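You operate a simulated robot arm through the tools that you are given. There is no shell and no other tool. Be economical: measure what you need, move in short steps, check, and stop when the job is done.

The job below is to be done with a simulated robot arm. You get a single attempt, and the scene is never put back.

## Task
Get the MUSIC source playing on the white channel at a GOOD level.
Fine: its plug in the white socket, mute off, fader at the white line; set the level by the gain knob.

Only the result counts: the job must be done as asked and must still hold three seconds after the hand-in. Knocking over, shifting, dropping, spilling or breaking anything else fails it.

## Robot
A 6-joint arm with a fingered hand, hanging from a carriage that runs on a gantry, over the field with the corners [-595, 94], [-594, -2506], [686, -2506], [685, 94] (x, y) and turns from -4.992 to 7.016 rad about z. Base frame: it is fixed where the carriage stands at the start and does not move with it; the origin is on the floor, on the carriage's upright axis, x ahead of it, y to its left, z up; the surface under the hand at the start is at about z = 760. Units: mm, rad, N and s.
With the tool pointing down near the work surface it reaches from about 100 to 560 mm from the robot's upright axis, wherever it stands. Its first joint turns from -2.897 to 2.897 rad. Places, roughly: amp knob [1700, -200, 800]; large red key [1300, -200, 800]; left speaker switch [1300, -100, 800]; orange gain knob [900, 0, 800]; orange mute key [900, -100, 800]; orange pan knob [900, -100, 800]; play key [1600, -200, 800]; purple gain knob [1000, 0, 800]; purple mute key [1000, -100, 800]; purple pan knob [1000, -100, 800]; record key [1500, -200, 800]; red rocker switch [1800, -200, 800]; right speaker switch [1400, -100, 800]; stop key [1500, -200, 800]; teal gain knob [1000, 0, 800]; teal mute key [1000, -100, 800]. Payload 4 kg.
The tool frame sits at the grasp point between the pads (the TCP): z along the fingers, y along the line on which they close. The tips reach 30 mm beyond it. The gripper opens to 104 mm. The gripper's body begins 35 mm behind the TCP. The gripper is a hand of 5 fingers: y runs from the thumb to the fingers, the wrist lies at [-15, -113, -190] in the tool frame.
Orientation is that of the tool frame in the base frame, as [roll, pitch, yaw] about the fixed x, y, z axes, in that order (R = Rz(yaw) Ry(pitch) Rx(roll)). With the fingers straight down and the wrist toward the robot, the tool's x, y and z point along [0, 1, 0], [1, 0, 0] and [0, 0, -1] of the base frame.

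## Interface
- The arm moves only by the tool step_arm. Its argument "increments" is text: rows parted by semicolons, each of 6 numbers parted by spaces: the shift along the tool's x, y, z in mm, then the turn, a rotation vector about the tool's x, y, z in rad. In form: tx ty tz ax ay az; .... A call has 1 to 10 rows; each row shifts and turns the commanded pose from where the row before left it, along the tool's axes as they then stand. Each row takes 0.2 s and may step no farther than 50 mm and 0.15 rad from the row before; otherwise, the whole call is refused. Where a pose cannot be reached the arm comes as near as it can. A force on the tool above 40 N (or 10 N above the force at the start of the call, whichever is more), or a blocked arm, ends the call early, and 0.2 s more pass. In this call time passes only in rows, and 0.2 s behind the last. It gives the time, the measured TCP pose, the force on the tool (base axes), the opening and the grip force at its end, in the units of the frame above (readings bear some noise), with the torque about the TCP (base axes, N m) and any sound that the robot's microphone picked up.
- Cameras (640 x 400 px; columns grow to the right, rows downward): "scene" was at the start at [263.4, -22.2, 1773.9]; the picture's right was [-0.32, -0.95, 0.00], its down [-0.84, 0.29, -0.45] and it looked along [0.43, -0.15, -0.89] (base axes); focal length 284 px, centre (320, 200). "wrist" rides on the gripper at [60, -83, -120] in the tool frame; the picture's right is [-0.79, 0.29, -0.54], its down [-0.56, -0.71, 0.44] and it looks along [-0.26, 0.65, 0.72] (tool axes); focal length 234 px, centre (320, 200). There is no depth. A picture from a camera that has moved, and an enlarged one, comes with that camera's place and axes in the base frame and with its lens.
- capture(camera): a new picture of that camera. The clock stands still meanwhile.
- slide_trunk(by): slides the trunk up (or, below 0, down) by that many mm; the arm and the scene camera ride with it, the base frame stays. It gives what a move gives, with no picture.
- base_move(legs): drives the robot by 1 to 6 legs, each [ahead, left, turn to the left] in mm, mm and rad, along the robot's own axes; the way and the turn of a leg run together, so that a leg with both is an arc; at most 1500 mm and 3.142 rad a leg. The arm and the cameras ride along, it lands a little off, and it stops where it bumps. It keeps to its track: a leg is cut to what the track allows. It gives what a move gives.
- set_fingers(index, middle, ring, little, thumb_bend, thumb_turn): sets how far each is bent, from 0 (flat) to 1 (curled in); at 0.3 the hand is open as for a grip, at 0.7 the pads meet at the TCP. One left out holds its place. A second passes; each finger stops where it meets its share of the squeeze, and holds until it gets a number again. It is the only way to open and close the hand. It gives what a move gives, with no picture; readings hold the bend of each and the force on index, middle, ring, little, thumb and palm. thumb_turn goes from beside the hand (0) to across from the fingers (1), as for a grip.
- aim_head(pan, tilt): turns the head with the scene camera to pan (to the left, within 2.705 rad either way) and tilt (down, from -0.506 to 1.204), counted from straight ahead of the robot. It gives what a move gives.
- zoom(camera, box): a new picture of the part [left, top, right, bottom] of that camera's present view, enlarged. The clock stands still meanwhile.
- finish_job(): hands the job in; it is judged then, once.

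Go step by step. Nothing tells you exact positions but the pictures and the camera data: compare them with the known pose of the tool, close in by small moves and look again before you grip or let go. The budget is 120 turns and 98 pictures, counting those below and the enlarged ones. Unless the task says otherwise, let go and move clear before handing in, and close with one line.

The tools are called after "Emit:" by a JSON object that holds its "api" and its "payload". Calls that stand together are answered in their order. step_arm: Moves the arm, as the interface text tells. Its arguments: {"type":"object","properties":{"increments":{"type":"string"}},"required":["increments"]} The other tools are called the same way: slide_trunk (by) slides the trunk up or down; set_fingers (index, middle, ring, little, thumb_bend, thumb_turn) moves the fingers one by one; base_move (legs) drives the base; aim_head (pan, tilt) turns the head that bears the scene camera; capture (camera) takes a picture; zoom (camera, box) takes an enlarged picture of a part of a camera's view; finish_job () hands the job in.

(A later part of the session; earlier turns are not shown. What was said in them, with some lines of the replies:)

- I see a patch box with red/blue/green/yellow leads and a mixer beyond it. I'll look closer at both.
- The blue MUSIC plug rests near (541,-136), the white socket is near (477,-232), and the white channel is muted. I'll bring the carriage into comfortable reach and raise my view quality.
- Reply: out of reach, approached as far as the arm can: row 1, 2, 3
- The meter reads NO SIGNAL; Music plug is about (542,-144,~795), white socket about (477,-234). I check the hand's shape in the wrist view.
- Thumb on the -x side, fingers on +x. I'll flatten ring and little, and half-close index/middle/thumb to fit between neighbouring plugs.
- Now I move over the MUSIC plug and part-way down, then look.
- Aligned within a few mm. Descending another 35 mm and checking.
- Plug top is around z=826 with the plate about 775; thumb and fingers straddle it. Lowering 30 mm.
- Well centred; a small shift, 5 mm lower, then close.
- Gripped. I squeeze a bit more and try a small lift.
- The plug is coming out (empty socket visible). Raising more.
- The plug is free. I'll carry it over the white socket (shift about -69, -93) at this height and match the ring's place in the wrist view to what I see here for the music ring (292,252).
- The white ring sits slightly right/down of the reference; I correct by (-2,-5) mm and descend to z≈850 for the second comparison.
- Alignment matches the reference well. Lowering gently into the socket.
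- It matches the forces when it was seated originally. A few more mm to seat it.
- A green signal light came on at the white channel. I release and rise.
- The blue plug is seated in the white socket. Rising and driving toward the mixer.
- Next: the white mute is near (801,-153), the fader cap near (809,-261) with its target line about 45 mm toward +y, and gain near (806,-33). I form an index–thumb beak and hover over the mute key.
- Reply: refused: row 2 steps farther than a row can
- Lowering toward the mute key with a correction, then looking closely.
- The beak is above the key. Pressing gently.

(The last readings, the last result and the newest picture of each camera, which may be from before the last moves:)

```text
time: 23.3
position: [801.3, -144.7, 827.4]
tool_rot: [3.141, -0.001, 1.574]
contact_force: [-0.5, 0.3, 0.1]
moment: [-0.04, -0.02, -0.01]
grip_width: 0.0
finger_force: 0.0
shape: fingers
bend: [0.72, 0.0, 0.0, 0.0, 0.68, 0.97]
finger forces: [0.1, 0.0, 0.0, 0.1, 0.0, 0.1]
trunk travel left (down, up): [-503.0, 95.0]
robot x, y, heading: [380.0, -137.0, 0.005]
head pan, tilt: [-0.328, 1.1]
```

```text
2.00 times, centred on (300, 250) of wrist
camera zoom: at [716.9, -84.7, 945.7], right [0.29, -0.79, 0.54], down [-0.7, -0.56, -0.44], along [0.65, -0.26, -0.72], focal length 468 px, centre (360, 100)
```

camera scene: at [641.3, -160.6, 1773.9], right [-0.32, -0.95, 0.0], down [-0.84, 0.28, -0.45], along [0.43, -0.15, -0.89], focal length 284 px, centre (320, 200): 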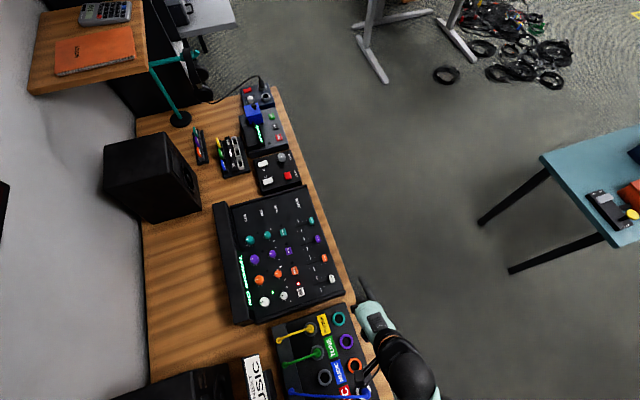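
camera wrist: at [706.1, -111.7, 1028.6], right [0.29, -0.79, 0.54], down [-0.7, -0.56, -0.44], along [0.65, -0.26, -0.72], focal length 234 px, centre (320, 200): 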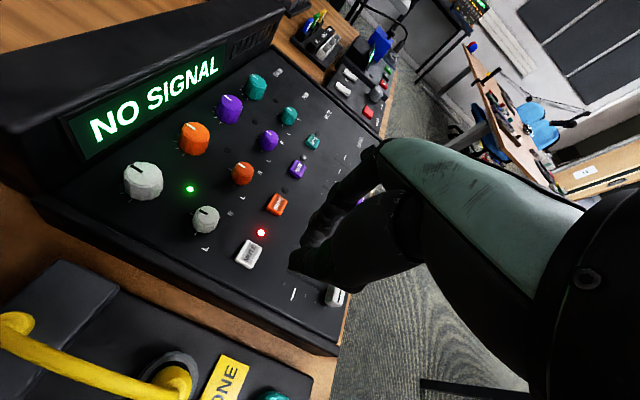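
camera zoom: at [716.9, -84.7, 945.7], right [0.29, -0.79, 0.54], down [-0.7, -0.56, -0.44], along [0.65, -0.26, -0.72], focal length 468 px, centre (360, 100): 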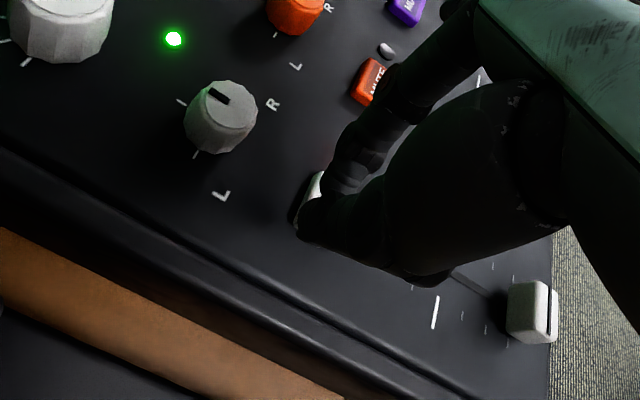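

Emit:
{"api": "step_arm", "payload": {"increments": "0 0 2 0 0 0;0 0 2 0 0 0;0 0 2 0 0 0"}}

Emit:
{"api": "zoom", "payload": {"camera": "scene", "box": [220, 200, 380, 320]}}

```text
time: 24.1
position: [800.2, -143.8, 821.5]
tool_rot: [-3.141, -0.001, 1.574]
contact_force: [0.5, -0.2, 0.7]
moment: [-0.02, 0.01, 0.0]
grip_width: 0.0
finger_force: 0.1
shape: fingers
bend: [0.72, 0.0, 0.0, 0.0, 0.68, 0.97]
finger forces: [0.0, 0.0, 0.0, 0.0, 0.0, 0.0]
trunk travel left (down, up): [-503.0, 95.0]
robot x, y, heading: [377.5, -141.3, 0.002]
head pan, tilt: [-0.328, 1.1]
```

```text
3.33 times, centred on (300, 260) of scene
camera zoom: at [641.2, -160.6, 1773.9], right [-0.32, -0.95, 0.0], down [-0.84, 0.28, -0.45], along [0.43, -0.15, -0.89], focal length 948 px, centre (387, 0)
```

zoom: 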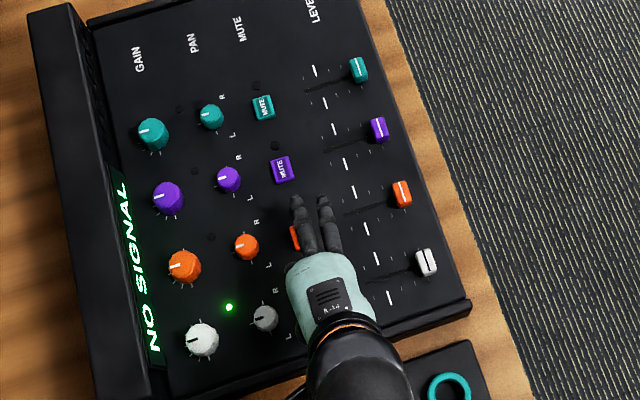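

Emit:
{"api": "step_arm", "payload": {"increments": "0 0 2 0 0 0;0 0 2 0 0 0;0 0 2 0 0 0;0 0 1 0 0 0"}}

Emit:
{"api": "zoom", "payload": {"camera": "wrist", "box": [200, 150, 400, 350]}}

```text
time: 25.1
position: [801.3, -143.6, 813.7]
tool_rot: [-3.14, 0.0, 1.575]
contact_force: [-0.1, 0.8, 0.4]
moment: [0.01, 0.02, 0.03]
grip_width: 0.0
finger_force: 0.2
shape: fingers
bend: [0.72, 0.0, 0.0, 0.0, 0.68, 0.97]
finger forces: [0.0, 0.0, 0.1, 0.1, 0.1, 0.1]
trunk travel left (down, up): [-503.0, 95.0]
robot x, y, heading: [375.6, -140.0, 0.0]
head pan, tilt: [-0.328, 1.1]
```

```text
2.00 times, centred on (300, 250) of wrist
camera zoom: at [716.4, -84.7, 932.5], right [0.29, -0.79, 0.54], down [-0.7, -0.56, -0.44], along [0.65, -0.26, -0.72], focal length 468 px, centre (360, 100)
```

zoom: 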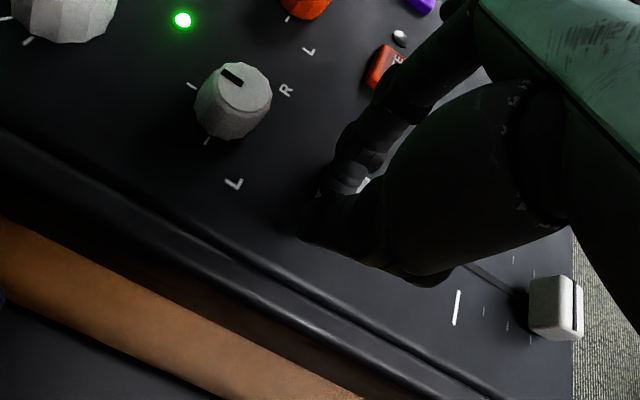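

The beak has gone just beside (+y of) the key without touching. I lift, shift -y by 9 mm and retry.

Emit:
{"api": "step_arm", "payload": {"increments": "0 0 -20 0 0 0;-10 0 0 0 0 0"}}

Emit:
{"api": "zoom", "payload": {"camera": "wrist", "box": [260, 180, 380, 280]}}

```text
time: 25.7
position: [802.0, -152.8, 834.1]
tool_rot: [-3.141, 0.0, 1.576]
contact_force: [0.3, -0.1, -0.7]
moment: [-0.01, -0.01, 0.01]
grip_width: 0.1
finger_force: 0.1
shape: fingers
bend: [0.72, 0.0, 0.0, 0.0, 0.68, 0.97]
finger forces: [0.1, 0.0, 0.0, 0.0, 0.0, 0.0]
trunk travel left (down, up): [-503.0, 95.0]
robot x, y, heading: [376.9, -139.5, 0.006]
head pan, tilt: [-0.328, 1.1]
```

```text
4.00 times, centred on (320, 230) of wrist
camera zoom: at [716.9, -94.7, 952.5], right [0.29, -0.79, 0.54], down [-0.7, -0.56, -0.44], along [0.65, -0.26, -0.72], focal length 937 px, centre (320, 80)
```

zoom: 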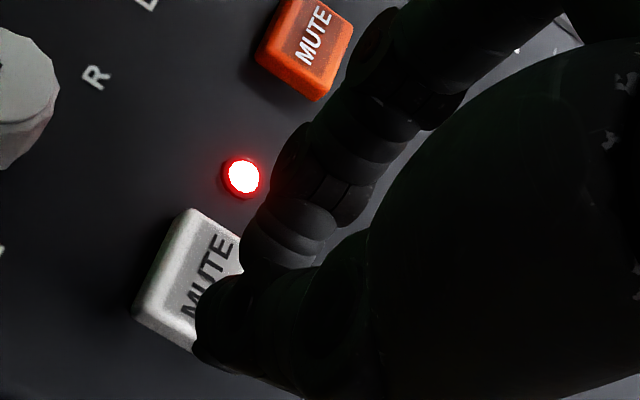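

Now thumb and index are both above the key (its top is lower than I assumed). Descending in small steps until contact.

Emit:
{"api": "step_arm", "payload": {"increments": "2 0 8 0 0 0;0 0 8 0 0 0;0 0 4 0 0 0;0 0 2 0 0 0;0 0 2 0 0 0;0 0 2 0 0 0"}}

Emit:
{"api": "zoom", "payload": {"camera": "wrist", "box": [260, 180, 380, 280]}}

```text
time: 27.1
position: [802.2, -150.8, 809.1]
tool_rot: [3.14, -0.001, 1.574]
contact_force: [0.5, -0.1, 2.7]
moment: [-0.02, 0.01, 0.0]
grip_width: 0.0
finger_force: 0.8
shape: fingers
bend: [0.72, 0.0, 0.0, 0.0, 0.68, 0.97]
finger forces: [2.2, 0.0, 0.0, 0.0, 0.0, 0.0]
trunk travel left (down, up): [-503.0, 95.0]
robot x, y, heading: [376.0, -138.1, 0.002]
head pan, tilt: [-0.328, 1.1]
heard: click
```

```text
4.00 times, centred on (320, 230) of wrist
camera zoom: at [716.9, -93.0, 926.5], right [0.29, -0.79, 0.54], down [-0.7, -0.56, -0.44], along [0.65, -0.26, -0.72], focal length 937 px, centre (320, 80)
```

zoom: 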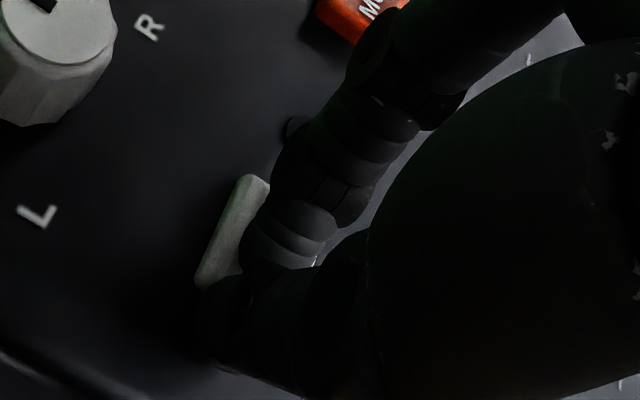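

A click, and the red light went dark. Lifting clear and checking.

Emit:
{"api": "step_arm", "payload": {"increments": "0 0 -15 0 0 0;0 0 -30 0 0 0;0 0 -35 0 0 0"}}

Emit:
{"api": "capture", "payload": {"camera": "wrist"}}

```text
time: 27.9
position: [801.6, -152.6, 886.7]
tool_rot: [-3.139, 0.001, 1.574]
contact_force: [0.1, -0.3, 0.5]
moment: [-0.01, 0.03, -0.04]
grip_width: 0.2
finger_force: 0.0
shape: fingers
bend: [0.72, 0.0, 0.0, 0.0, 0.68, 0.97]
finger forces: [0.0, 0.0, 0.0, 0.0, 0.0, 0.0]
trunk travel left (down, up): [-503.0, 95.0]
robot x, y, heading: [377.6, -141.8, 0.002]
head pan, tilt: [-0.328, 1.1]
```

```text
54 pictures are left
camera wrist: at [716.6, -93.3, 1006.3], right [0.29, -0.79, 0.54], down [-0.7, -0.56, -0.44], along [0.65, -0.26, -0.72], focal length 234 px, centre (320, 200)
```

wrist: 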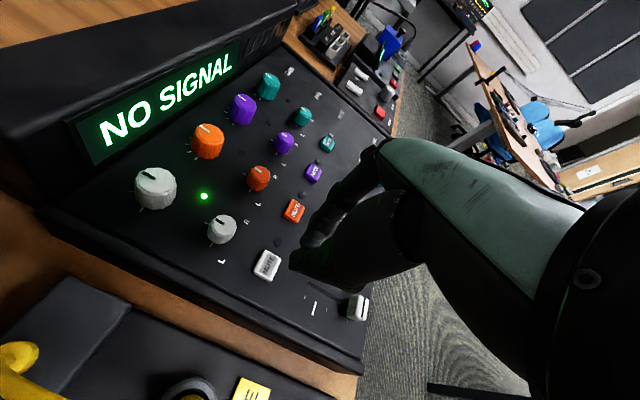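

Mute is off. Next I carry the beak to the front side of the white fader cap (near (815,-261)) to push it toward +y to the white line.

Emit:
{"api": "step_arm", "payload": {"increments": "-46 5 0 0 0 0;-46 5 0 0 0 0;-48 6 0 0 0 0;0 0 30 0 0 0;0 0 20 0 0 0"}}

Emit:
{"api": "capture", "payload": {"camera": "wrist"}}

Emit:
{"api": "zoom", "payload": {"camera": "scene", "box": [220, 200, 380, 320]}}

```text
time: 29.1
position: [818.4, -289.9, 836.6]
tool_rot: [3.141, 0.0, 1.574]
contact_force: [-0.2, 0.0, 0.4]
moment: [-0.02, 0.01, -0.02]
grip_width: 0.0
finger_force: 0.1
shape: fingers
bend: [0.72, 0.0, 0.0, 0.0, 0.68, 0.97]
finger forces: [0.1, 0.0, 0.0, 0.0, 0.0, 0.1]
trunk travel left (down, up): [-503.0, 95.0]
robot x, y, heading: [379.3, -139.9, 0.004]
head pan, tilt: [-0.328, 1.1]
```

```text
53 pictures are left
camera wrist: at [733.3, -232.1, 955.6], right [0.29, -0.79, 0.54], down [-0.7, -0.56, -0.44], along [0.65, -0.26, -0.72], focal length 234 px, centre (320, 200)
```

wrist: 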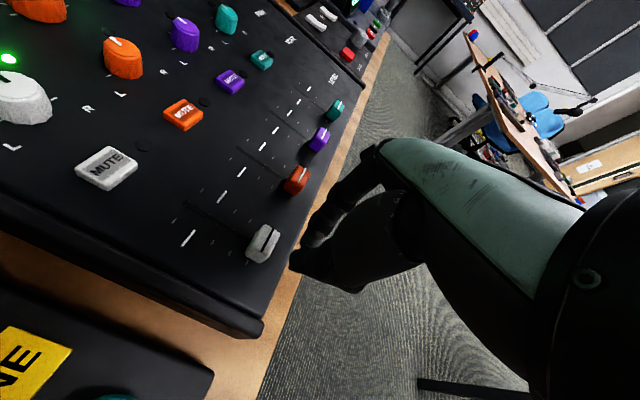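

```text
3.33 times, centred on (300, 260) of scene
camera zoom: at [641.1, -160.6, 1773.9], right [-0.32, -0.95, 0.0], down [-0.84, 0.28, -0.45], along [0.43, -0.15, -0.89], focal length 948 px, centre (387, 0)
```

zoom: 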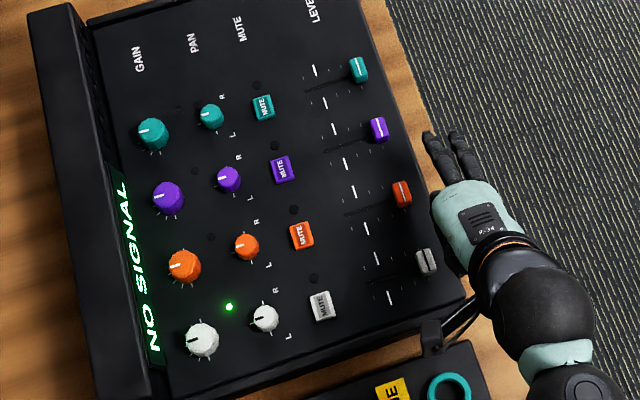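

Beak is just in front of the cap. Lowering beside it.

Emit:
{"api": "step_arm", "payload": {"increments": "-2 0 10 0 0 0;0 -2 8 0 0 0;0 0 4 0 0 0"}}

Emit:
{"api": "zoom", "payload": {"camera": "wrist", "box": [220, 150, 400, 300]}}

```text
time: 29.9
position: [815.3, -293.2, 814.9]
tool_rot: [-3.141, 0.001, 1.576]
contact_force: [-0.3, -0.5, 0.8]
moment: [0.0, -0.02, 0.02]
grip_width: 0.1
finger_force: 0.1
shape: fingers
bend: [0.72, 0.0, 0.0, 0.0, 0.68, 0.97]
finger forces: [0.0, 0.0, 0.0, 0.0, 0.0, 0.0]
trunk travel left (down, up): [-503.0, 95.0]
robot x, y, heading: [380.5, -139.9, 0.002]
head pan, tilt: [-0.328, 1.1]
```

```text
2.67 times, centred on (310, 225) of wrist
camera zoom: at [730.8, -234.6, 934.2], right [0.29, -0.79, 0.54], down [-0.7, -0.56, -0.44], along [0.65, -0.26, -0.72], focal length 624 px, centre (347, 133)
```

zoom: 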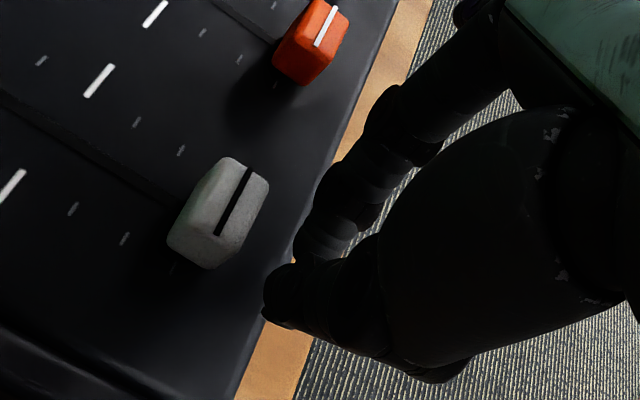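

Aligned to push. Advancing in +y.

Emit:
{"api": "step_arm", "payload": {"increments": "8 0 0 0 0 0;6 0 0 0 0 0;6 0 0 0 0 0;6 0 0 0 0 0;6 0 0 0 0 0"}}

Emit:
{"api": "zoom", "payload": {"camera": "wrist", "box": [220, 150, 400, 300]}}

```text
time: 31.1
position: [816.2, -261.7, 815.5]
tool_rot: [-3.141, 0.003, 1.574]
contact_force: [1.1, -1.4, 0.2]
moment: [-0.01, -0.01, -0.01]
grip_width: 0.1
finger_force: 0.4
shape: fingers
bend: [0.72, 0.0, 0.0, 0.0, 0.68, 0.98]
finger forces: [0.0, 0.1, 0.1, 0.1, 0.9, 0.1]
trunk travel left (down, up): [-503.0, 95.0]
robot x, y, heading: [377.3, -138.9, 0.003]
head pan, tilt: [-0.328, 1.1]
```

```text
2.67 times, centred on (310, 225) of wrist
camera zoom: at [731.0, -202.9, 934.7], right [0.29, -0.79, 0.54], down [-0.7, -0.56, -0.44], along [0.65, -0.26, -0.72], focal length 624 px, centre (347, 133)
```

zoom: 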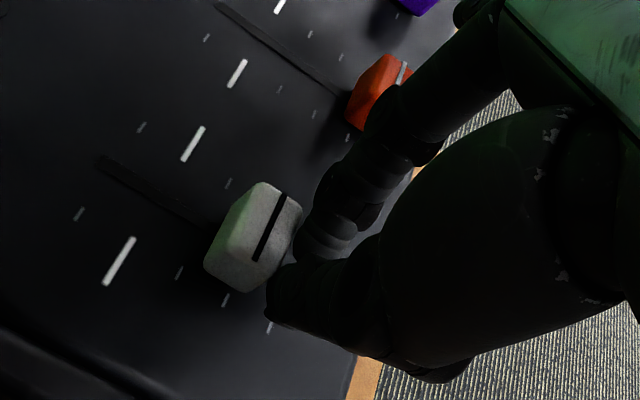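

Cap is moving. About 26 mm remain; pushing 20 more.

Emit:
{"api": "step_arm", "payload": {"increments": "5 0 0 0 0 0;5 0 0 0 0 0;5 0 0 0 0 0;4 0 0 0 0 0"}}

Emit:
{"api": "zoom", "payload": {"camera": "wrist", "box": [220, 150, 400, 300]}}

Emit:
{"api": "zoom", "payload": {"camera": "scene", "box": [280, 240, 350, 310]}}

```text
time: 32.1
position: [816.4, -243.2, 815.8]
tool_rot: [-3.141, -0.001, 1.576]
contact_force: [-0.6, -1.7, -0.7]
moment: [-0.03, 0.02, -0.01]
grip_width: 0.3
finger_force: 0.3
shape: fingers
bend: [0.72, 0.0, 0.0, 0.0, 0.68, 0.98]
finger forces: [0.0, 0.0, 0.1, 0.0, 1.0, 0.0]
trunk travel left (down, up): [-503.0, 95.0]
robot x, y, heading: [377.5, -138.2, 0.001]
head pan, tilt: [-0.328, 1.1]
```

```text
2.67 times, centred on (310, 225) of wrist
camera zoom: at [731.1, -183.8, 934.8], right [0.29, -0.79, 0.54], down [-0.7, -0.56, -0.44], along [0.65, -0.26, -0.72], focal length 624 px, centre (347, 133)
```

zoom: 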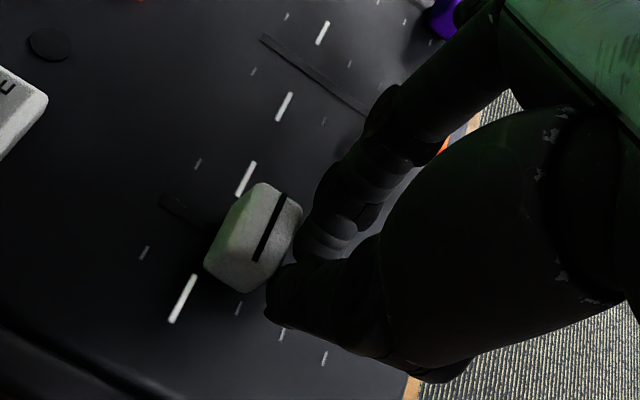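

```text
5.71 times, centred on (315, 275) of scene
camera zoom: at [641.2, -160.7, 1773.9], right [-0.32, -0.95, 0.0], down [-0.84, 0.28, -0.45], along [0.43, -0.15, -0.89], focal length 1625 px, centre (349, -229)
```

zoom: 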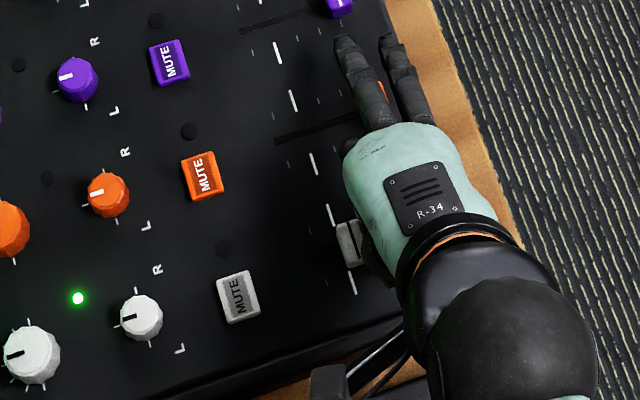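

About 7–8 mm left; pushing 7 and checking.

Emit:
{"api": "step_arm", "payload": {"increments": "4 0 0 0 0 0;3.5 0 0 0 0 0"}}

Emit:
{"api": "step_arm", "payload": {"increments": "-10 0 0 0 0 0;-10 0 -30 0 0 0;0 0 -40 0 0 0"}}

Emit:
{"api": "zoom", "payload": {"camera": "scene", "box": [280, 240, 350, 310]}}

Emit:
{"api": "zoom", "payload": {"camera": "wrist", "box": [180, 150, 340, 290]}}

```text
time: 32.7
position: [816.5, -235.3, 815.3]
tool_rot: [-3.141, 0.001, 1.573]
contact_force: [-0.9, -1.3, -1.1]
moment: [-0.01, -0.02, 0.0]
grip_width: 0.0
finger_force: 0.6
shape: fingers
bend: [0.72, 0.0, 0.0, 0.0, 0.68, 0.98]
finger forces: [0.0, 0.0, 0.1, 0.1, 1.0, 0.0]
trunk travel left (down, up): [-503.0, 95.0]
robot x, y, heading: [377.0, -138.4, 0.004]
head pan, tilt: [-0.328, 1.1]
```

```text
time: 33.5
position: [816.0, -254.9, 886.0]
tool_rot: [3.14, -0.001, 1.573]
contact_force: [-0.1, -0.3, -0.6]
moment: [0.0, 0.0, 0.01]
grip_width: 0.0
finger_force: 0.1
shape: fingers
bend: [0.72, 0.0, 0.0, 0.0, 0.68, 0.97]
finger forces: [0.0, 0.1, 0.0, 0.0, 0.0, 0.0]
trunk travel left (down, up): [-503.0, 95.0]
robot x, y, heading: [378.9, -141.5, 0.003]
head pan, tilt: [-0.328, 1.1]
```

```text
5.71 times, centred on (315, 275) of scene
camera zoom: at [641.2, -160.6, 1773.8], right [-0.32, -0.95, 0.0], down [-0.84, 0.28, -0.45], along [0.43, -0.15, -0.89], focal length 1625 px, centre (349, -229)
```

zoom: 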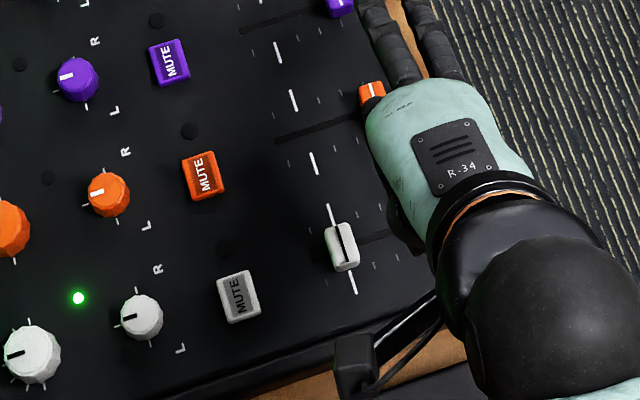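

```text
2.86 times, centred on (260, 220) of wrist
camera zoom: at [731.4, -196.5, 1004.9], right [0.29, -0.79, 0.54], down [-0.7, -0.56, -0.44], along [0.65, -0.26, -0.72], focal length 669 px, centre (491, 143)
```

zoom: 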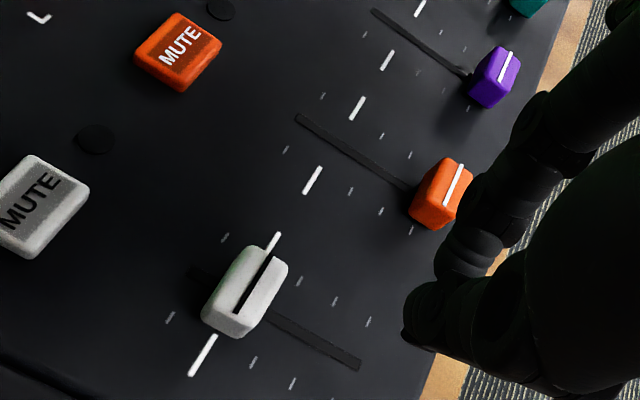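

The fader sits on the white line. Now the meter.

Emit:
{"api": "zoom", "payload": {"camera": "scene", "box": [210, 180, 350, 330]}}

```text
2.67 times, centred on (280, 255) of scene
camera zoom: at [641.2, -160.6, 1773.8], right [-0.32, -0.95, 0.0], down [-0.84, 0.28, -0.45], along [0.43, -0.15, -0.89], focal length 758 px, centre (427, 53)
```

zoom: 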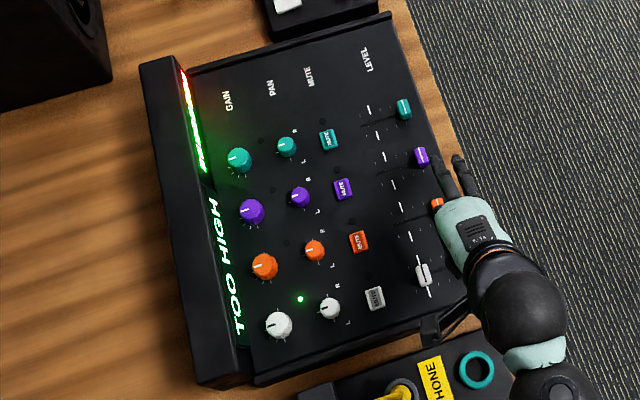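

It reads TOO HIGH, so the white gain must go down (counter-clockwise). I go above the gain knob (~(812,-29)), open the fingers and pre-rotate the hand clockwise by 0.3.

Emit:
{"api": "set_fingers", "payload": {"index": 0.52, "middle": 0.52, "thumb_bend": 0.5}}

Emit:
{"api": "step_arm", "payload": {"increments": "45 0 -10 0 0 0;45 0 0 0 0 0;45 0 0 0 0 0;45 0 0 0 0 0;43 -4 0 0 0 0;0 0 0 0 0 0.15;0 0 0 0 0 0.15"}}

Emit:
{"api": "capture", "payload": {"camera": "wrist"}}

Emit:
{"api": "zoom", "payload": {"camera": "scene", "box": [200, 180, 350, 330]}}

```text
time: 34.5
position: [816.7, -255.2, 886.6]
tool_rot: [3.142, 0.001, 1.574]
contact_force: [-0.1, 0.8, -0.2]
moment: [-0.02, -0.01, 0.01]
grip_width: 48.9
finger_force: 0.0
shape: fingers
bend: [0.52, 0.52, 0.0, 0.0, 0.5, 0.97]
finger forces: [0.1, 0.0, 0.0, 0.0, 0.1, 0.1]
trunk travel left (down, up): [-503.0, 95.0]
robot x, y, heading: [374.0, -139.0, 0.002]
head pan, tilt: [-0.328, 1.1]
```

```text
time: 36.1
position: [811.6, -31.5, 896.4]
tool_rot: [3.141, 0.001, 1.271]
contact_force: [-0.1, -0.6, 0.0]
moment: [0.04, 0.0, -0.02]
grip_width: 49.2
finger_force: 0.0
shape: fingers
bend: [0.52, 0.52, 0.0, 0.0, 0.5, 0.97]
finger forces: [0.0, 0.0, 0.1, 0.0, 0.0, 0.0]
trunk travel left (down, up): [-503.0, 95.0]
robot x, y, heading: [376.3, -137.7, 0.005]
head pan, tilt: [-0.328, 1.1]
```

```text
44 pictures are left
camera wrist: at [748.6, 49.4, 1014.9], right [0.04, -0.84, 0.54], down [-0.84, -0.33, -0.44], along [0.54, -0.44, -0.72], focal length 234 px, centre (320, 200)
```

wrist: 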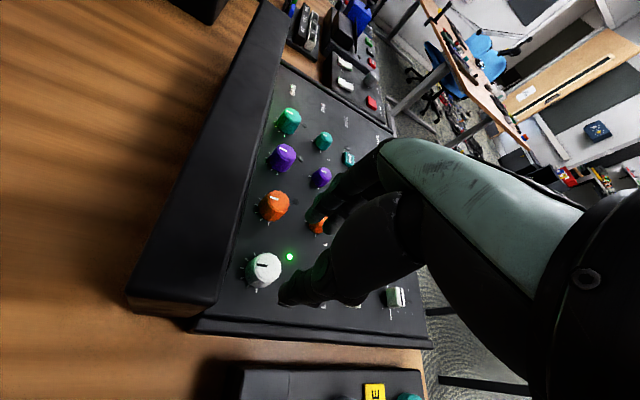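

```text
2.67 times, centred on (275, 255) of scene
camera zoom: at [641.2, -160.6, 1773.9], right [-0.32, -0.95, 0.0], down [-0.84, 0.28, -0.45], along [0.43, -0.15, -0.89], focal length 758 px, centre (440, 53)
```

zoom: 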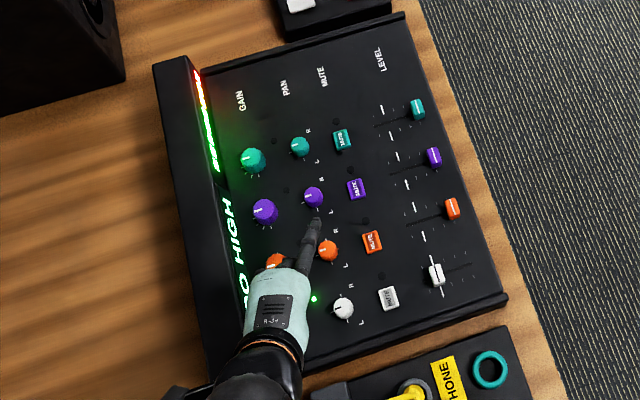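

Knob appears near (813,-25). Shift and descend to z≈850.

Emit:
{"api": "step_arm", "payload": {"increments": "4 0 15 0 0 0;0 0 20 0 0 0;0 0 12 0 0 0"}}

Emit:
{"api": "zoom", "payload": {"camera": "wrist", "box": [200, 150, 400, 350]}}

```text
time: 36.9
position: [812.8, -27.9, 848.5]
tool_rot: [-3.141, 0.0, 1.273]
contact_force: [-0.2, 0.3, -0.1]
moment: [0.01, -0.01, -0.04]
grip_width: 49.0
finger_force: 0.1
shape: fingers
bend: [0.52, 0.52, 0.0, 0.0, 0.5, 0.97]
finger forces: [0.0, 0.0, 0.0, 0.0, 0.0, 0.0]
trunk travel left (down, up): [-503.0, 95.0]
robot x, y, heading: [378.2, -138.2, 0.0]
head pan, tilt: [-0.328, 1.1]
```

```text
2.00 times, centred on (300, 250) of wrist
camera zoom: at [749.3, 52.6, 967.0], right [0.04, -0.84, 0.54], down [-0.84, -0.33, -0.44], along [0.54, -0.44, -0.72], focal length 468 px, centre (360, 100)
```

zoom: 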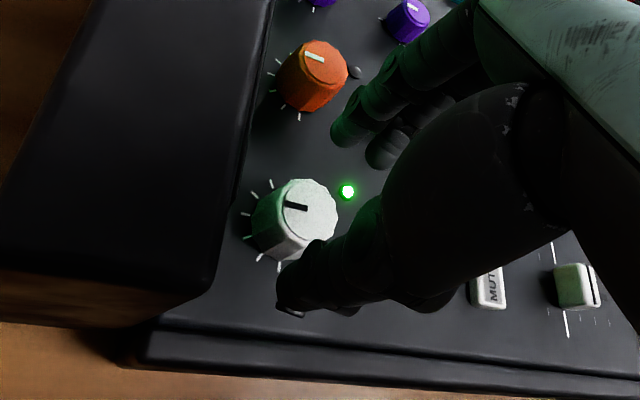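

Well centred. Descending around the knob.

Emit:
{"api": "step_arm", "payload": {"increments": "1 0 12 0 0 0;0 0 10 0 0 0;0 0 8 0 0 0;0 0 4 0 0 0"}}

Emit:
{"api": "zoom", "payload": {"camera": "wrist", "box": [220, 150, 400, 300]}}

```text
time: 37.9
position: [813.1, -27.5, 815.1]
tool_rot: [3.141, 0.0, 1.273]
contact_force: [-0.1, -0.3, 0.1]
moment: [-0.02, -0.05, 0.0]
grip_width: 49.2
finger_force: 0.0
shape: fingers
bend: [0.52, 0.52, 0.0, 0.0, 0.5, 0.97]
finger forces: [0.0, 0.0, 0.1, 0.0, 0.0, 0.0]
trunk travel left (down, up): [-503.0, 95.0]
robot x, y, heading: [379.1, -141.1, -0.002]
head pan, tilt: [-0.328, 1.1]
```

```text
2.67 times, centred on (310, 225) of wrist
camera zoom: at [749.3, 53.2, 933.6], right [0.05, -0.84, 0.54], down [-0.84, -0.33, -0.44], along [0.54, -0.44, -0.72], focal length 624 px, centre (347, 133)
```

zoom: 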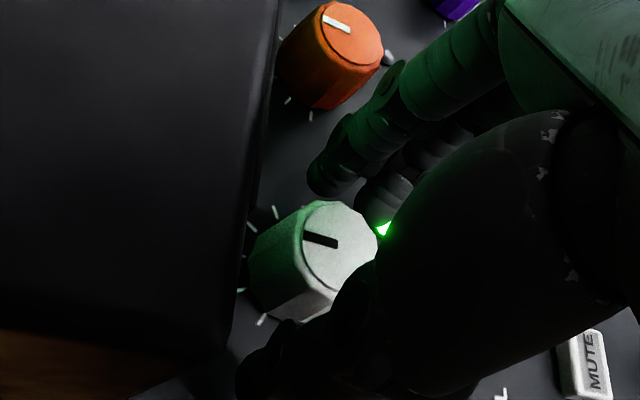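

Emit:
{"api": "step_arm", "payload": {"increments": "3 2.5 3 0 0 0"}}

Emit:
{"api": "set_fingers", "payload": {"index": 0.74, "middle": 0.74, "thumb_bend": 0.74}}

Emit:
{"api": "zoom", "payload": {"camera": "wrist", "box": [220, 150, 400, 300]}}

```text
time: 38.3
position: [816.4, -26.2, 812.3]
tool_rot: [3.141, 0.0, 1.274]
contact_force: [-0.4, 0.3, 0.3]
moment: [0.0, -0.03, -0.04]
grip_width: 49.2
finger_force: 0.0
shape: fingers
bend: [0.52, 0.52, 0.0, 0.0, 0.5, 0.97]
finger forces: [0.0, 0.0, 0.1, 0.0, 0.0, 0.0]
trunk travel left (down, up): [-503.0, 95.0]
robot x, y, heading: [378.2, -141.1, 0.003]
head pan, tilt: [-0.328, 1.1]
```

```text
time: 39.3
position: [816.2, -27.3, 810.7]
tool_rot: [-3.142, 0.0, 1.276]
contact_force: [5.2, -3.1, -6.1]
moment: [-0.07, -0.1, -0.01]
grip_width: 19.9
finger_force: 13.8
shape: fingers
bend: [0.62, 0.64, 0.0, 0.0, 0.64, 0.96]
finger forces: [7.3, 9.4, 0.1, 0.0, 10.5, 0.0]
trunk travel left (down, up): [-503.0, 95.0]
robot x, y, heading: [377.7, -140.7, 0.002]
head pan, tilt: [-0.328, 1.1]
```

```text
2.67 times, centred on (310, 225) of wrist
camera zoom: at [753.3, 54.7, 930.7], right [0.04, -0.84, 0.54], down [-0.84, -0.33, -0.44], along [0.54, -0.44, -0.72], focal length 624 px, centre (347, 133)
```

zoom: 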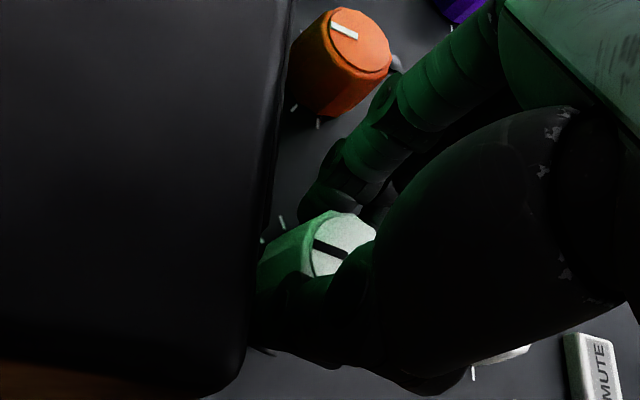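

The knob is gripped. Turning counter-clockwise 0.3 rad and reading the meter.

Emit:
{"api": "step_arm", "payload": {"increments": "0 0 0 0 0 -0.1;0 0 0 0 0 -0.1;0 0 0 0 0 -0.1"}}

Emit:
{"api": "zoom", "payload": {"camera": "scene", "box": [200, 180, 350, 330]}}

Emit:
{"api": "zoom", "payload": {"camera": "wrist", "box": [220, 150, 400, 300]}}

```text
time: 40.1
position: [816.2, -25.6, 811.4]
tool_rot: [-3.14, 0.001, 1.575]
contact_force: [5.9, -1.6, -5.6]
moment: [-0.09, -0.12, 0.0]
grip_width: 19.7
finger_force: 13.4
shape: fingers
bend: [0.61, 0.64, 0.0, 0.0, 0.64, 0.95]
finger forces: [7.0, 9.5, 0.0, 0.0, 10.1, 0.0]
trunk travel left (down, up): [-503.0, 95.0]
robot x, y, heading: [373.7, -141.3, 0.004]
head pan, tilt: [-0.328, 1.1]
```

```text
2.67 times, centred on (275, 255) of scene
camera zoom: at [641.5, -160.8, 1774.0], right [-0.32, -0.95, 0.0], down [-0.84, 0.28, -0.45], along [0.43, -0.15, -0.89], focal length 758 px, centre (440, 53)
```

zoom: 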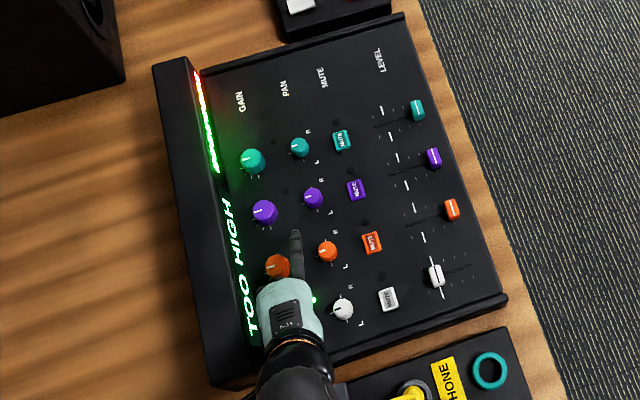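

```text
2.67 times, centred on (310, 225) of wrist
camera zoom: at [731.6, 33.1, 930.8], right [0.29, -0.79, 0.54], down [-0.7, -0.56, -0.44], along [0.65, -0.26, -0.72], focal length 624 px, centre (347, 133)
```

zoom: 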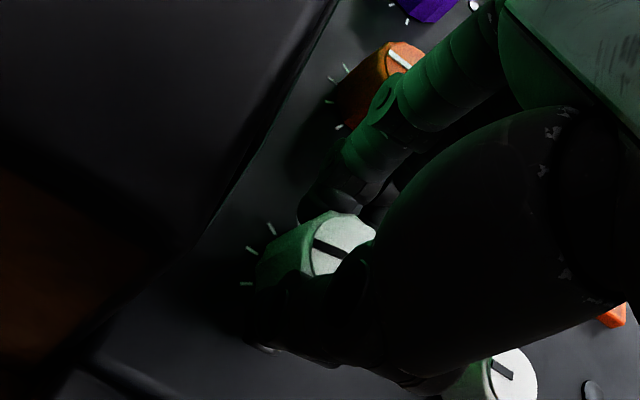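

It turns with the hand; still TOO HIGH. 0.2 more.

Emit:
{"api": "step_arm", "payload": {"increments": "0 0 0 0 0 -0.1;0 0 0 0 0 -0.1"}}

Emit:
{"api": "zoom", "payload": {"camera": "scene", "box": [200, 180, 350, 330]}}

```text
time: 40.7
position: [816.8, -25.4, 811.9]
tool_rot: [-3.141, 0.0, 1.775]
contact_force: [4.9, -1.6, -5.7]
moment: [-0.04, -0.11, 0.01]
grip_width: 19.8
finger_force: 13.5
shape: fingers
bend: [0.61, 0.64, 0.0, 0.0, 0.64, 0.95]
finger forces: [6.9, 9.5, 0.0, 0.0, 10.6, 0.0]
trunk travel left (down, up): [-503.0, 95.0]
robot x, y, heading: [373.4, -139.1, -0.001]
head pan, tilt: [-0.328, 1.1]
```

```text
2.67 times, centred on (275, 255) of scene
camera zoom: at [641.5, -160.7, 1774.0], right [-0.32, -0.95, 0.0], down [-0.84, 0.28, -0.45], along [0.43, -0.15, -0.89], focal length 758 px, centre (440, 53)
```

zoom: 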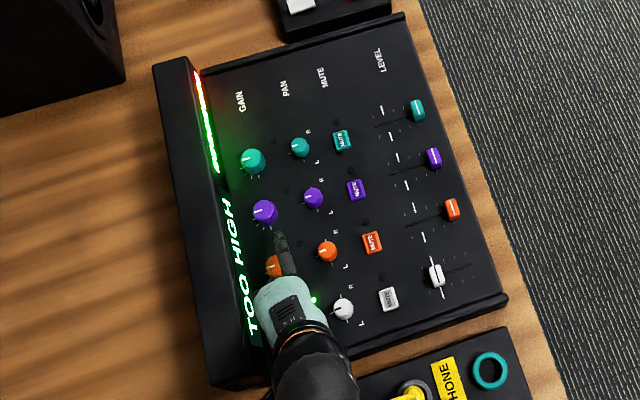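

Emit:
{"api": "step_arm", "payload": {"increments": "0 0 0 0 0 -0.1;0 0 0 0 0 -0.1"}}

Emit:
{"api": "zoom", "payload": {"camera": "scene", "box": [225, 195, 295, 335]}}

Emit:
{"api": "zoom", "payload": {"camera": "wrist", "box": [220, 150, 400, 300]}}

```text
time: 41.3
position: [817.3, -25.7, 812.0]
tool_rot: [3.139, 0.0, 1.976]
contact_force: [5.1, -0.3, -4.7]
moment: [0.0, -0.08, -0.05]
grip_width: 19.8
finger_force: 13.0
shape: fingers
bend: [0.61, 0.64, 0.0, 0.0, 0.64, 0.95]
finger forces: [7.1, 9.1, 0.0, 0.0, 10.8, 0.0]
trunk travel left (down, up): [-503.0, 95.0]
robot x, y, heading: [379.3, -134.0, 0.002]
head pan, tilt: [-0.328, 1.1]
```

```text
2.86 times, centred on (260, 265) of scene
camera zoom: at [641.4, -160.6, 1774.0], right [-0.32, -0.95, 0.0], down [-0.84, 0.28, -0.45], along [0.43, -0.15, -0.89], focal length 813 px, centre (491, 14)
```

zoom: 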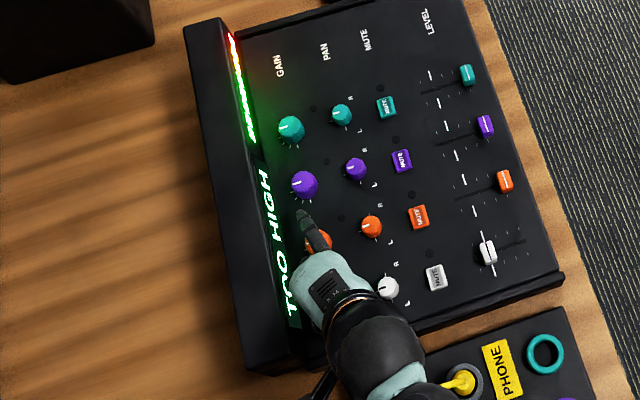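

```text
2.67 times, centred on (310, 225) of wrist
camera zoom: at [714.8, -3.8, 930.7], right [0.58, -0.61, 0.54], down [-0.43, -0.79, -0.44], along [0.7, 0.02, -0.72], focal length 624 px, centre (347, 133)
```

zoom: 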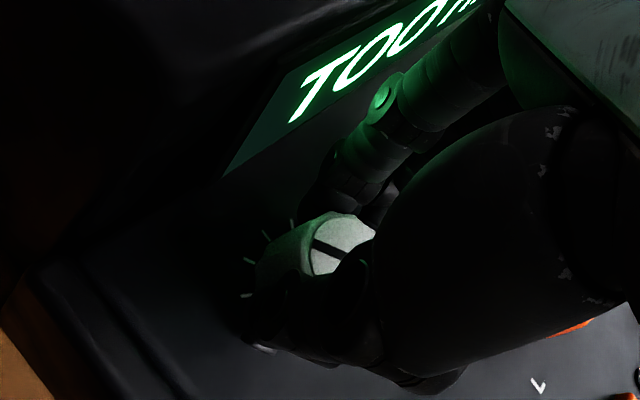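

Still TOO HIGH after 0.7 rad. I release, lift, rotate back and regrip for another turn.

Emit:
{"api": "set_fingers", "payload": {"index": 0.52, "middle": 0.52, "thumb_bend": 0.5}}

Emit:
{"api": "step_arm", "payload": {"increments": "0 0 -15 0 0 0;0 0 -15 0 0 0;0 0 0 0 0 0.15;0 0 0 0 0 0.15;0 0 0 0 0 0.15;0 0 0 0 0 0.15;0 0 0 0 0 0.15"}}

Emit:
{"api": "zoom", "payload": {"camera": "wrist", "box": [220, 150, 400, 300]}}

Emit:
{"api": "zoom", "payload": {"camera": "scene", "box": [225, 195, 295, 335]}}

```text
time: 42.3
position: [815.5, -24.2, 811.2]
tool_rot: [-3.142, 0.0, 1.975]
contact_force: [-0.5, 0.4, 0.7]
moment: [0.03, 0.0, -0.02]
grip_width: 49.3
finger_force: 0.1
shape: fingers
bend: [0.52, 0.52, 0.0, 0.0, 0.5, 0.97]
finger forces: [0.0, 0.1, 0.0, 0.0, 0.0, 0.0]
trunk travel left (down, up): [-503.0, 95.0]
robot x, y, heading: [373.5, -140.3, 0.001]
head pan, tilt: [-0.328, 1.1]
```

```text
time: 43.9
position: [815.5, -24.9, 841.0]
tool_rot: [-3.141, 0.002, 1.221]
contact_force: [-0.2, 0.2, 0.9]
moment: [0.01, -0.03, 0.01]
grip_width: 49.0
finger_force: 0.1
shape: fingers
bend: [0.52, 0.52, 0.0, 0.0, 0.5, 0.97]
finger forces: [0.0, 0.1, 0.1, 0.0, 0.0, 0.0]
trunk travel left (down, up): [-503.0, 95.0]
robot x, y, heading: [376.0, -140.5, 0.004]
head pan, tilt: [-0.328, 1.1]
```

```text
2.67 times, centred on (310, 225) of wrist
camera zoom: at [756.4, 58.8, 960.7], right [0.0, -0.84, 0.54], down [-0.85, -0.28, -0.44], along [0.52, -0.46, -0.72], focal length 624 px, centre (347, 133)
```

zoom: 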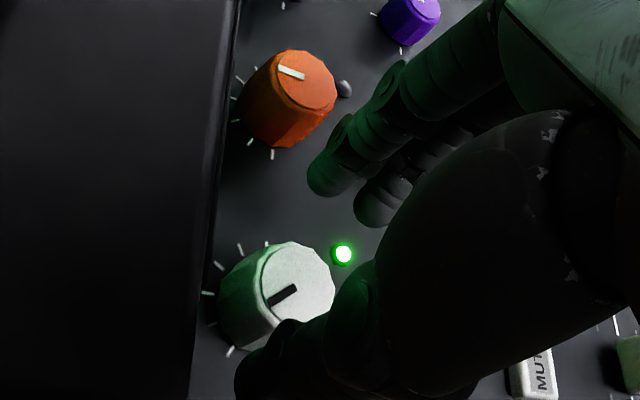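

```text
2.86 times, centred on (260, 265) of scene
camera zoom: at [641.2, -160.6, 1773.9], right [-0.32, -0.95, 0.0], down [-0.84, 0.28, -0.45], along [0.43, -0.15, -0.89], focal length 813 px, centre (491, 14)
```

zoom: 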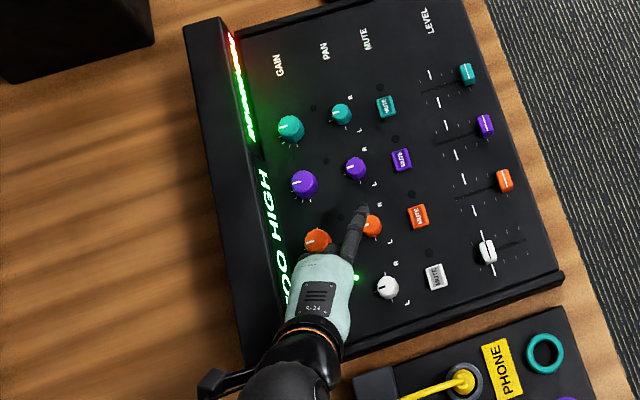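

The pointer did turn toward the low side. Regrip, same position, and turn 0.75 more.

Emit:
{"api": "step_arm", "payload": {"increments": "0 0 15 0 0 0;0 0 14 0 0 0"}}

Emit:
{"api": "set_fingers", "payload": {"index": 0.74, "middle": 0.74, "thumb_bend": 0.74}}

Emit:
{"api": "step_arm", "payload": {"increments": "0 0 0 0 0 -0.1;0 0 0 0 0 -0.1;0 0 0 0 0 -0.1;0 0 0 0 0 -0.1"}}

Emit:
{"api": "zoom", "payload": {"camera": "scene", "box": [220, 195, 280, 335]}}

```text
time: 44.5
position: [815.1, -25.4, 811.8]
tool_rot: [-3.141, 0.002, 1.224]
contact_force: [0.2, 0.0, -0.5]
moment: [-0.02, 0.02, 0.03]
grip_width: 49.0
finger_force: 0.1
shape: fingers
bend: [0.52, 0.52, 0.0, 0.0, 0.5, 0.97]
finger forces: [0.1, 0.1, 0.0, 0.0, 0.1, 0.0]
trunk travel left (down, up): [-503.0, 95.0]
robot x, y, heading: [376.8, -141.5, 0.005]
head pan, tilt: [-0.328, 1.1]
```

```text
time: 45.5
position: [815.8, -26.0, 813.1]
tool_rot: [-3.141, -0.001, 1.223]
contact_force: [5.9, -1.9, -5.2]
moment: [-0.08, -0.09, -0.03]
grip_width: 20.8
finger_force: 14.4
shape: fingers
bend: [0.61, 0.64, 0.0, 0.0, 0.64, 0.96]
finger forces: [8.0, 9.3, 0.0, 0.0, 11.1, 0.1]
trunk travel left (down, up): [-503.0, 95.0]
robot x, y, heading: [378.8, -139.7, 0.002]
head pan, tilt: [-0.328, 1.1]
```

```text
time: 46.5
position: [816.1, -26.1, 812.5]
tool_rot: [-3.141, 0.0, 1.622]
contact_force: [5.6, -3.3, -7.6]
moment: [-0.07, -0.11, -0.02]
grip_width: 20.7
finger_force: 14.3
shape: fingers
bend: [0.61, 0.64, 0.0, 0.0, 0.64, 0.95]
finger forces: [7.7, 9.8, 0.1, 0.1, 10.6, 0.0]
trunk travel left (down, up): [-503.0, 95.0]
robot x, y, heading: [379.6, -141.3, 0.003]
head pan, tilt: [-0.328, 1.1]
```

```text
2.86 times, centred on (250, 265) of scene
camera zoom: at [641.5, -160.8, 1774.0], right [-0.32, -0.95, 0.0], down [-0.84, 0.28, -0.45], along [0.43, -0.15, -0.89], focal length 813 px, centre (520, 14)
```

zoom: 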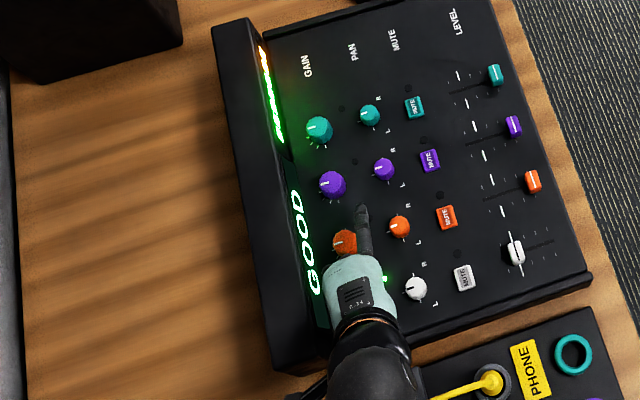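

The meter reads GOOD. I look at the bar to judge the margin.

Emit:
{"api": "zoom", "payload": {"camera": "scene", "box": [225, 200, 265, 250]}}

```text
8.00 times, centred on (245, 225) of scene
camera zoom: at [641.5, -160.8, 1774.0], right [-0.32, -0.95, 0.0], down [-0.84, 0.28, -0.45], along [0.43, -0.15, -0.89], focal length 2276 px, centre (920, 0)
```

zoom: 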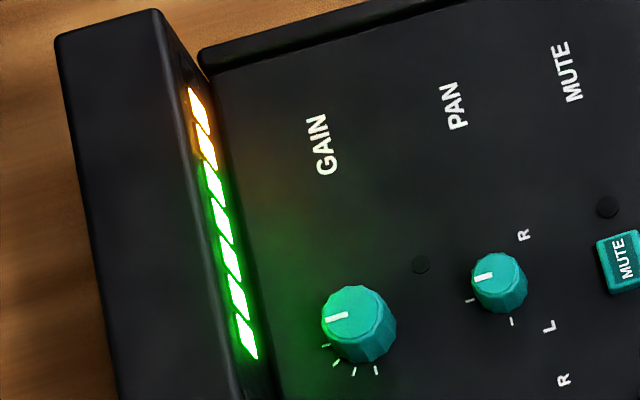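

Seven segments lit (two amber, red off). I nudge 0.1 rad further to be clear of the top edge, and recheck.

Emit:
{"api": "step_arm", "payload": {"increments": "0 0 0 0 0 -0.1"}}

Emit:
{"api": "zoom", "payload": {"camera": "scene", "box": [225, 200, 285, 320]}}

```text
time: 46.9
position: [817.0, -26.4, 813.4]
tool_rot: [3.141, 0.003, 1.727]
contact_force: [5.4, -2.7, -9.0]
moment: [-0.08, -0.13, -0.01]
grip_width: 20.5
finger_force: 13.8
shape: fingers
bend: [0.61, 0.64, 0.0, 0.0, 0.64, 0.95]
finger forces: [7.3, 9.9, 0.0, 0.0, 10.9, 0.0]
trunk travel left (down, up): [-503.0, 95.0]
robot x, y, heading: [377.9, -138.8, 0.007]
head pan, tilt: [-0.328, 1.1]
```

```text
3.33 times, centred on (255, 260) of scene
camera zoom: at [641.4, -160.8, 1774.0], right [-0.32, -0.95, 0.0], down [-0.84, 0.28, -0.45], along [0.43, -0.15, -0.89], focal length 948 px, centre (537, 0)
```

zoom: 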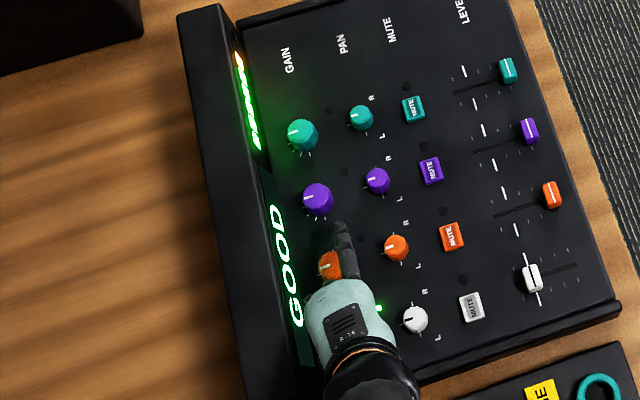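

Still GOOD. Releasing and lifting clear.

Emit:
{"api": "set_fingers", "payload": {"index": 0.52, "middle": 0.52, "thumb_bend": 0.5}}

Emit:
{"api": "step_arm", "payload": {"increments": "0 0 -15 0 0 0;0 0 -20 0 0 0;0 0 -40 0 0 0;0 0 -40 0 0 0;0 0 -40 0 0 0;0 -40 0 0 0 0;0 -40 0 0 0 0"}}

Emit:
{"api": "zoom", "payload": {"camera": "scene", "box": [210, 180, 370, 400]}}

Emit:
{"api": "capture", "payload": {"camera": "wrist"}}

```text
time: 47.9
position: [816.1, -25.2, 811.9]
tool_rot: [3.141, -0.001, 1.724]
contact_force: [0.1, -0.3, -0.1]
moment: [0.05, -0.01, -0.01]
grip_width: 49.1
finger_force: 0.0
shape: fingers
bend: [0.52, 0.52, 0.0, 0.0, 0.5, 0.97]
finger forces: [0.0, 0.1, 0.0, 0.1, 0.1, 0.1]
trunk travel left (down, up): [-503.0, 95.0]
robot x, y, heading: [378.5, -139.4, 0.006]
head pan, tilt: [-0.328, 1.1]
```

```text
time: 49.5
position: [736.2, -36.9, 966.0]
tool_rot: [-3.14, 0.0, 1.723]
contact_force: [-0.1, -0.5, -0.4]
moment: [0.03, 0.02, -0.03]
grip_width: 49.6
finger_force: 0.1
shape: fingers
bend: [0.52, 0.52, 0.0, 0.0, 0.5, 0.97]
finger forces: [0.1, 0.0, 0.0, 0.1, 0.1, 0.0]
trunk travel left (down, up): [-503.0, 95.0]
robot x, y, heading: [378.3, -137.0, 0.004]
head pan, tilt: [-0.328, 1.1]
```

```text
1.82 times, centred on (290, 290) of scene
camera zoom: at [641.2, -160.6, 1773.9], right [-0.32, -0.95, 0.0], down [-0.84, 0.28, -0.45], along [0.43, -0.15, -0.89], focal length 517 px, centre (374, 36)
```

zoom: 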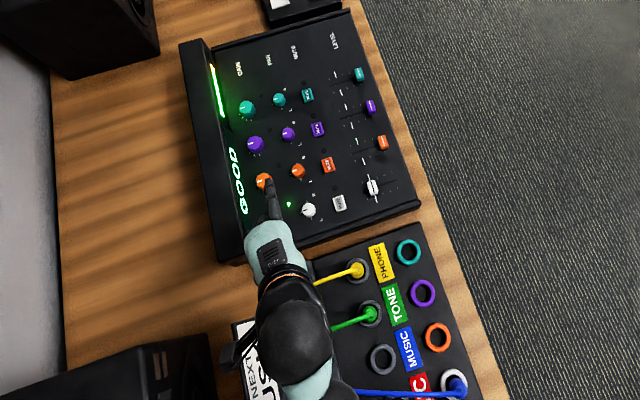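

```text
28 pictures are left
camera wrist: at [644.1, 8.5, 1085.5], right [0.41, -0.73, 0.54], down [-0.61, -0.66, -0.44], along [0.68, -0.15, -0.72], focal length 234 px, centre (320, 200)
```

wrist: 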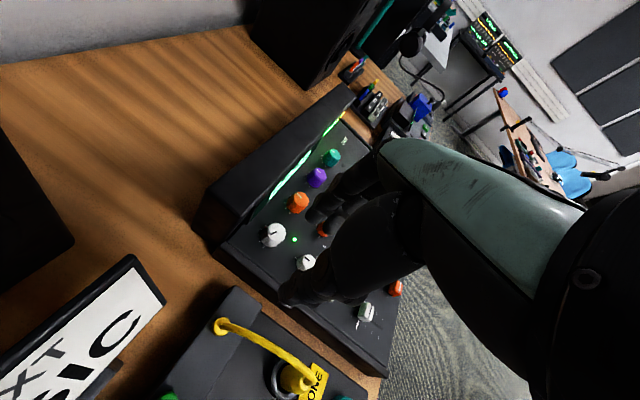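

The plug is in the white socket, mute is off, the fader is on its line, the meter reads GOOD and the hand is clear. Handing in.

Emit:
{"api": "finish_job", "payload": {}}

```text
The job is handed in.
```

I handed the job in with MUSIC playing on the white channel and the meter reading GOOD. The plug is in the white socket, mute is off, and the fader is on the white line.
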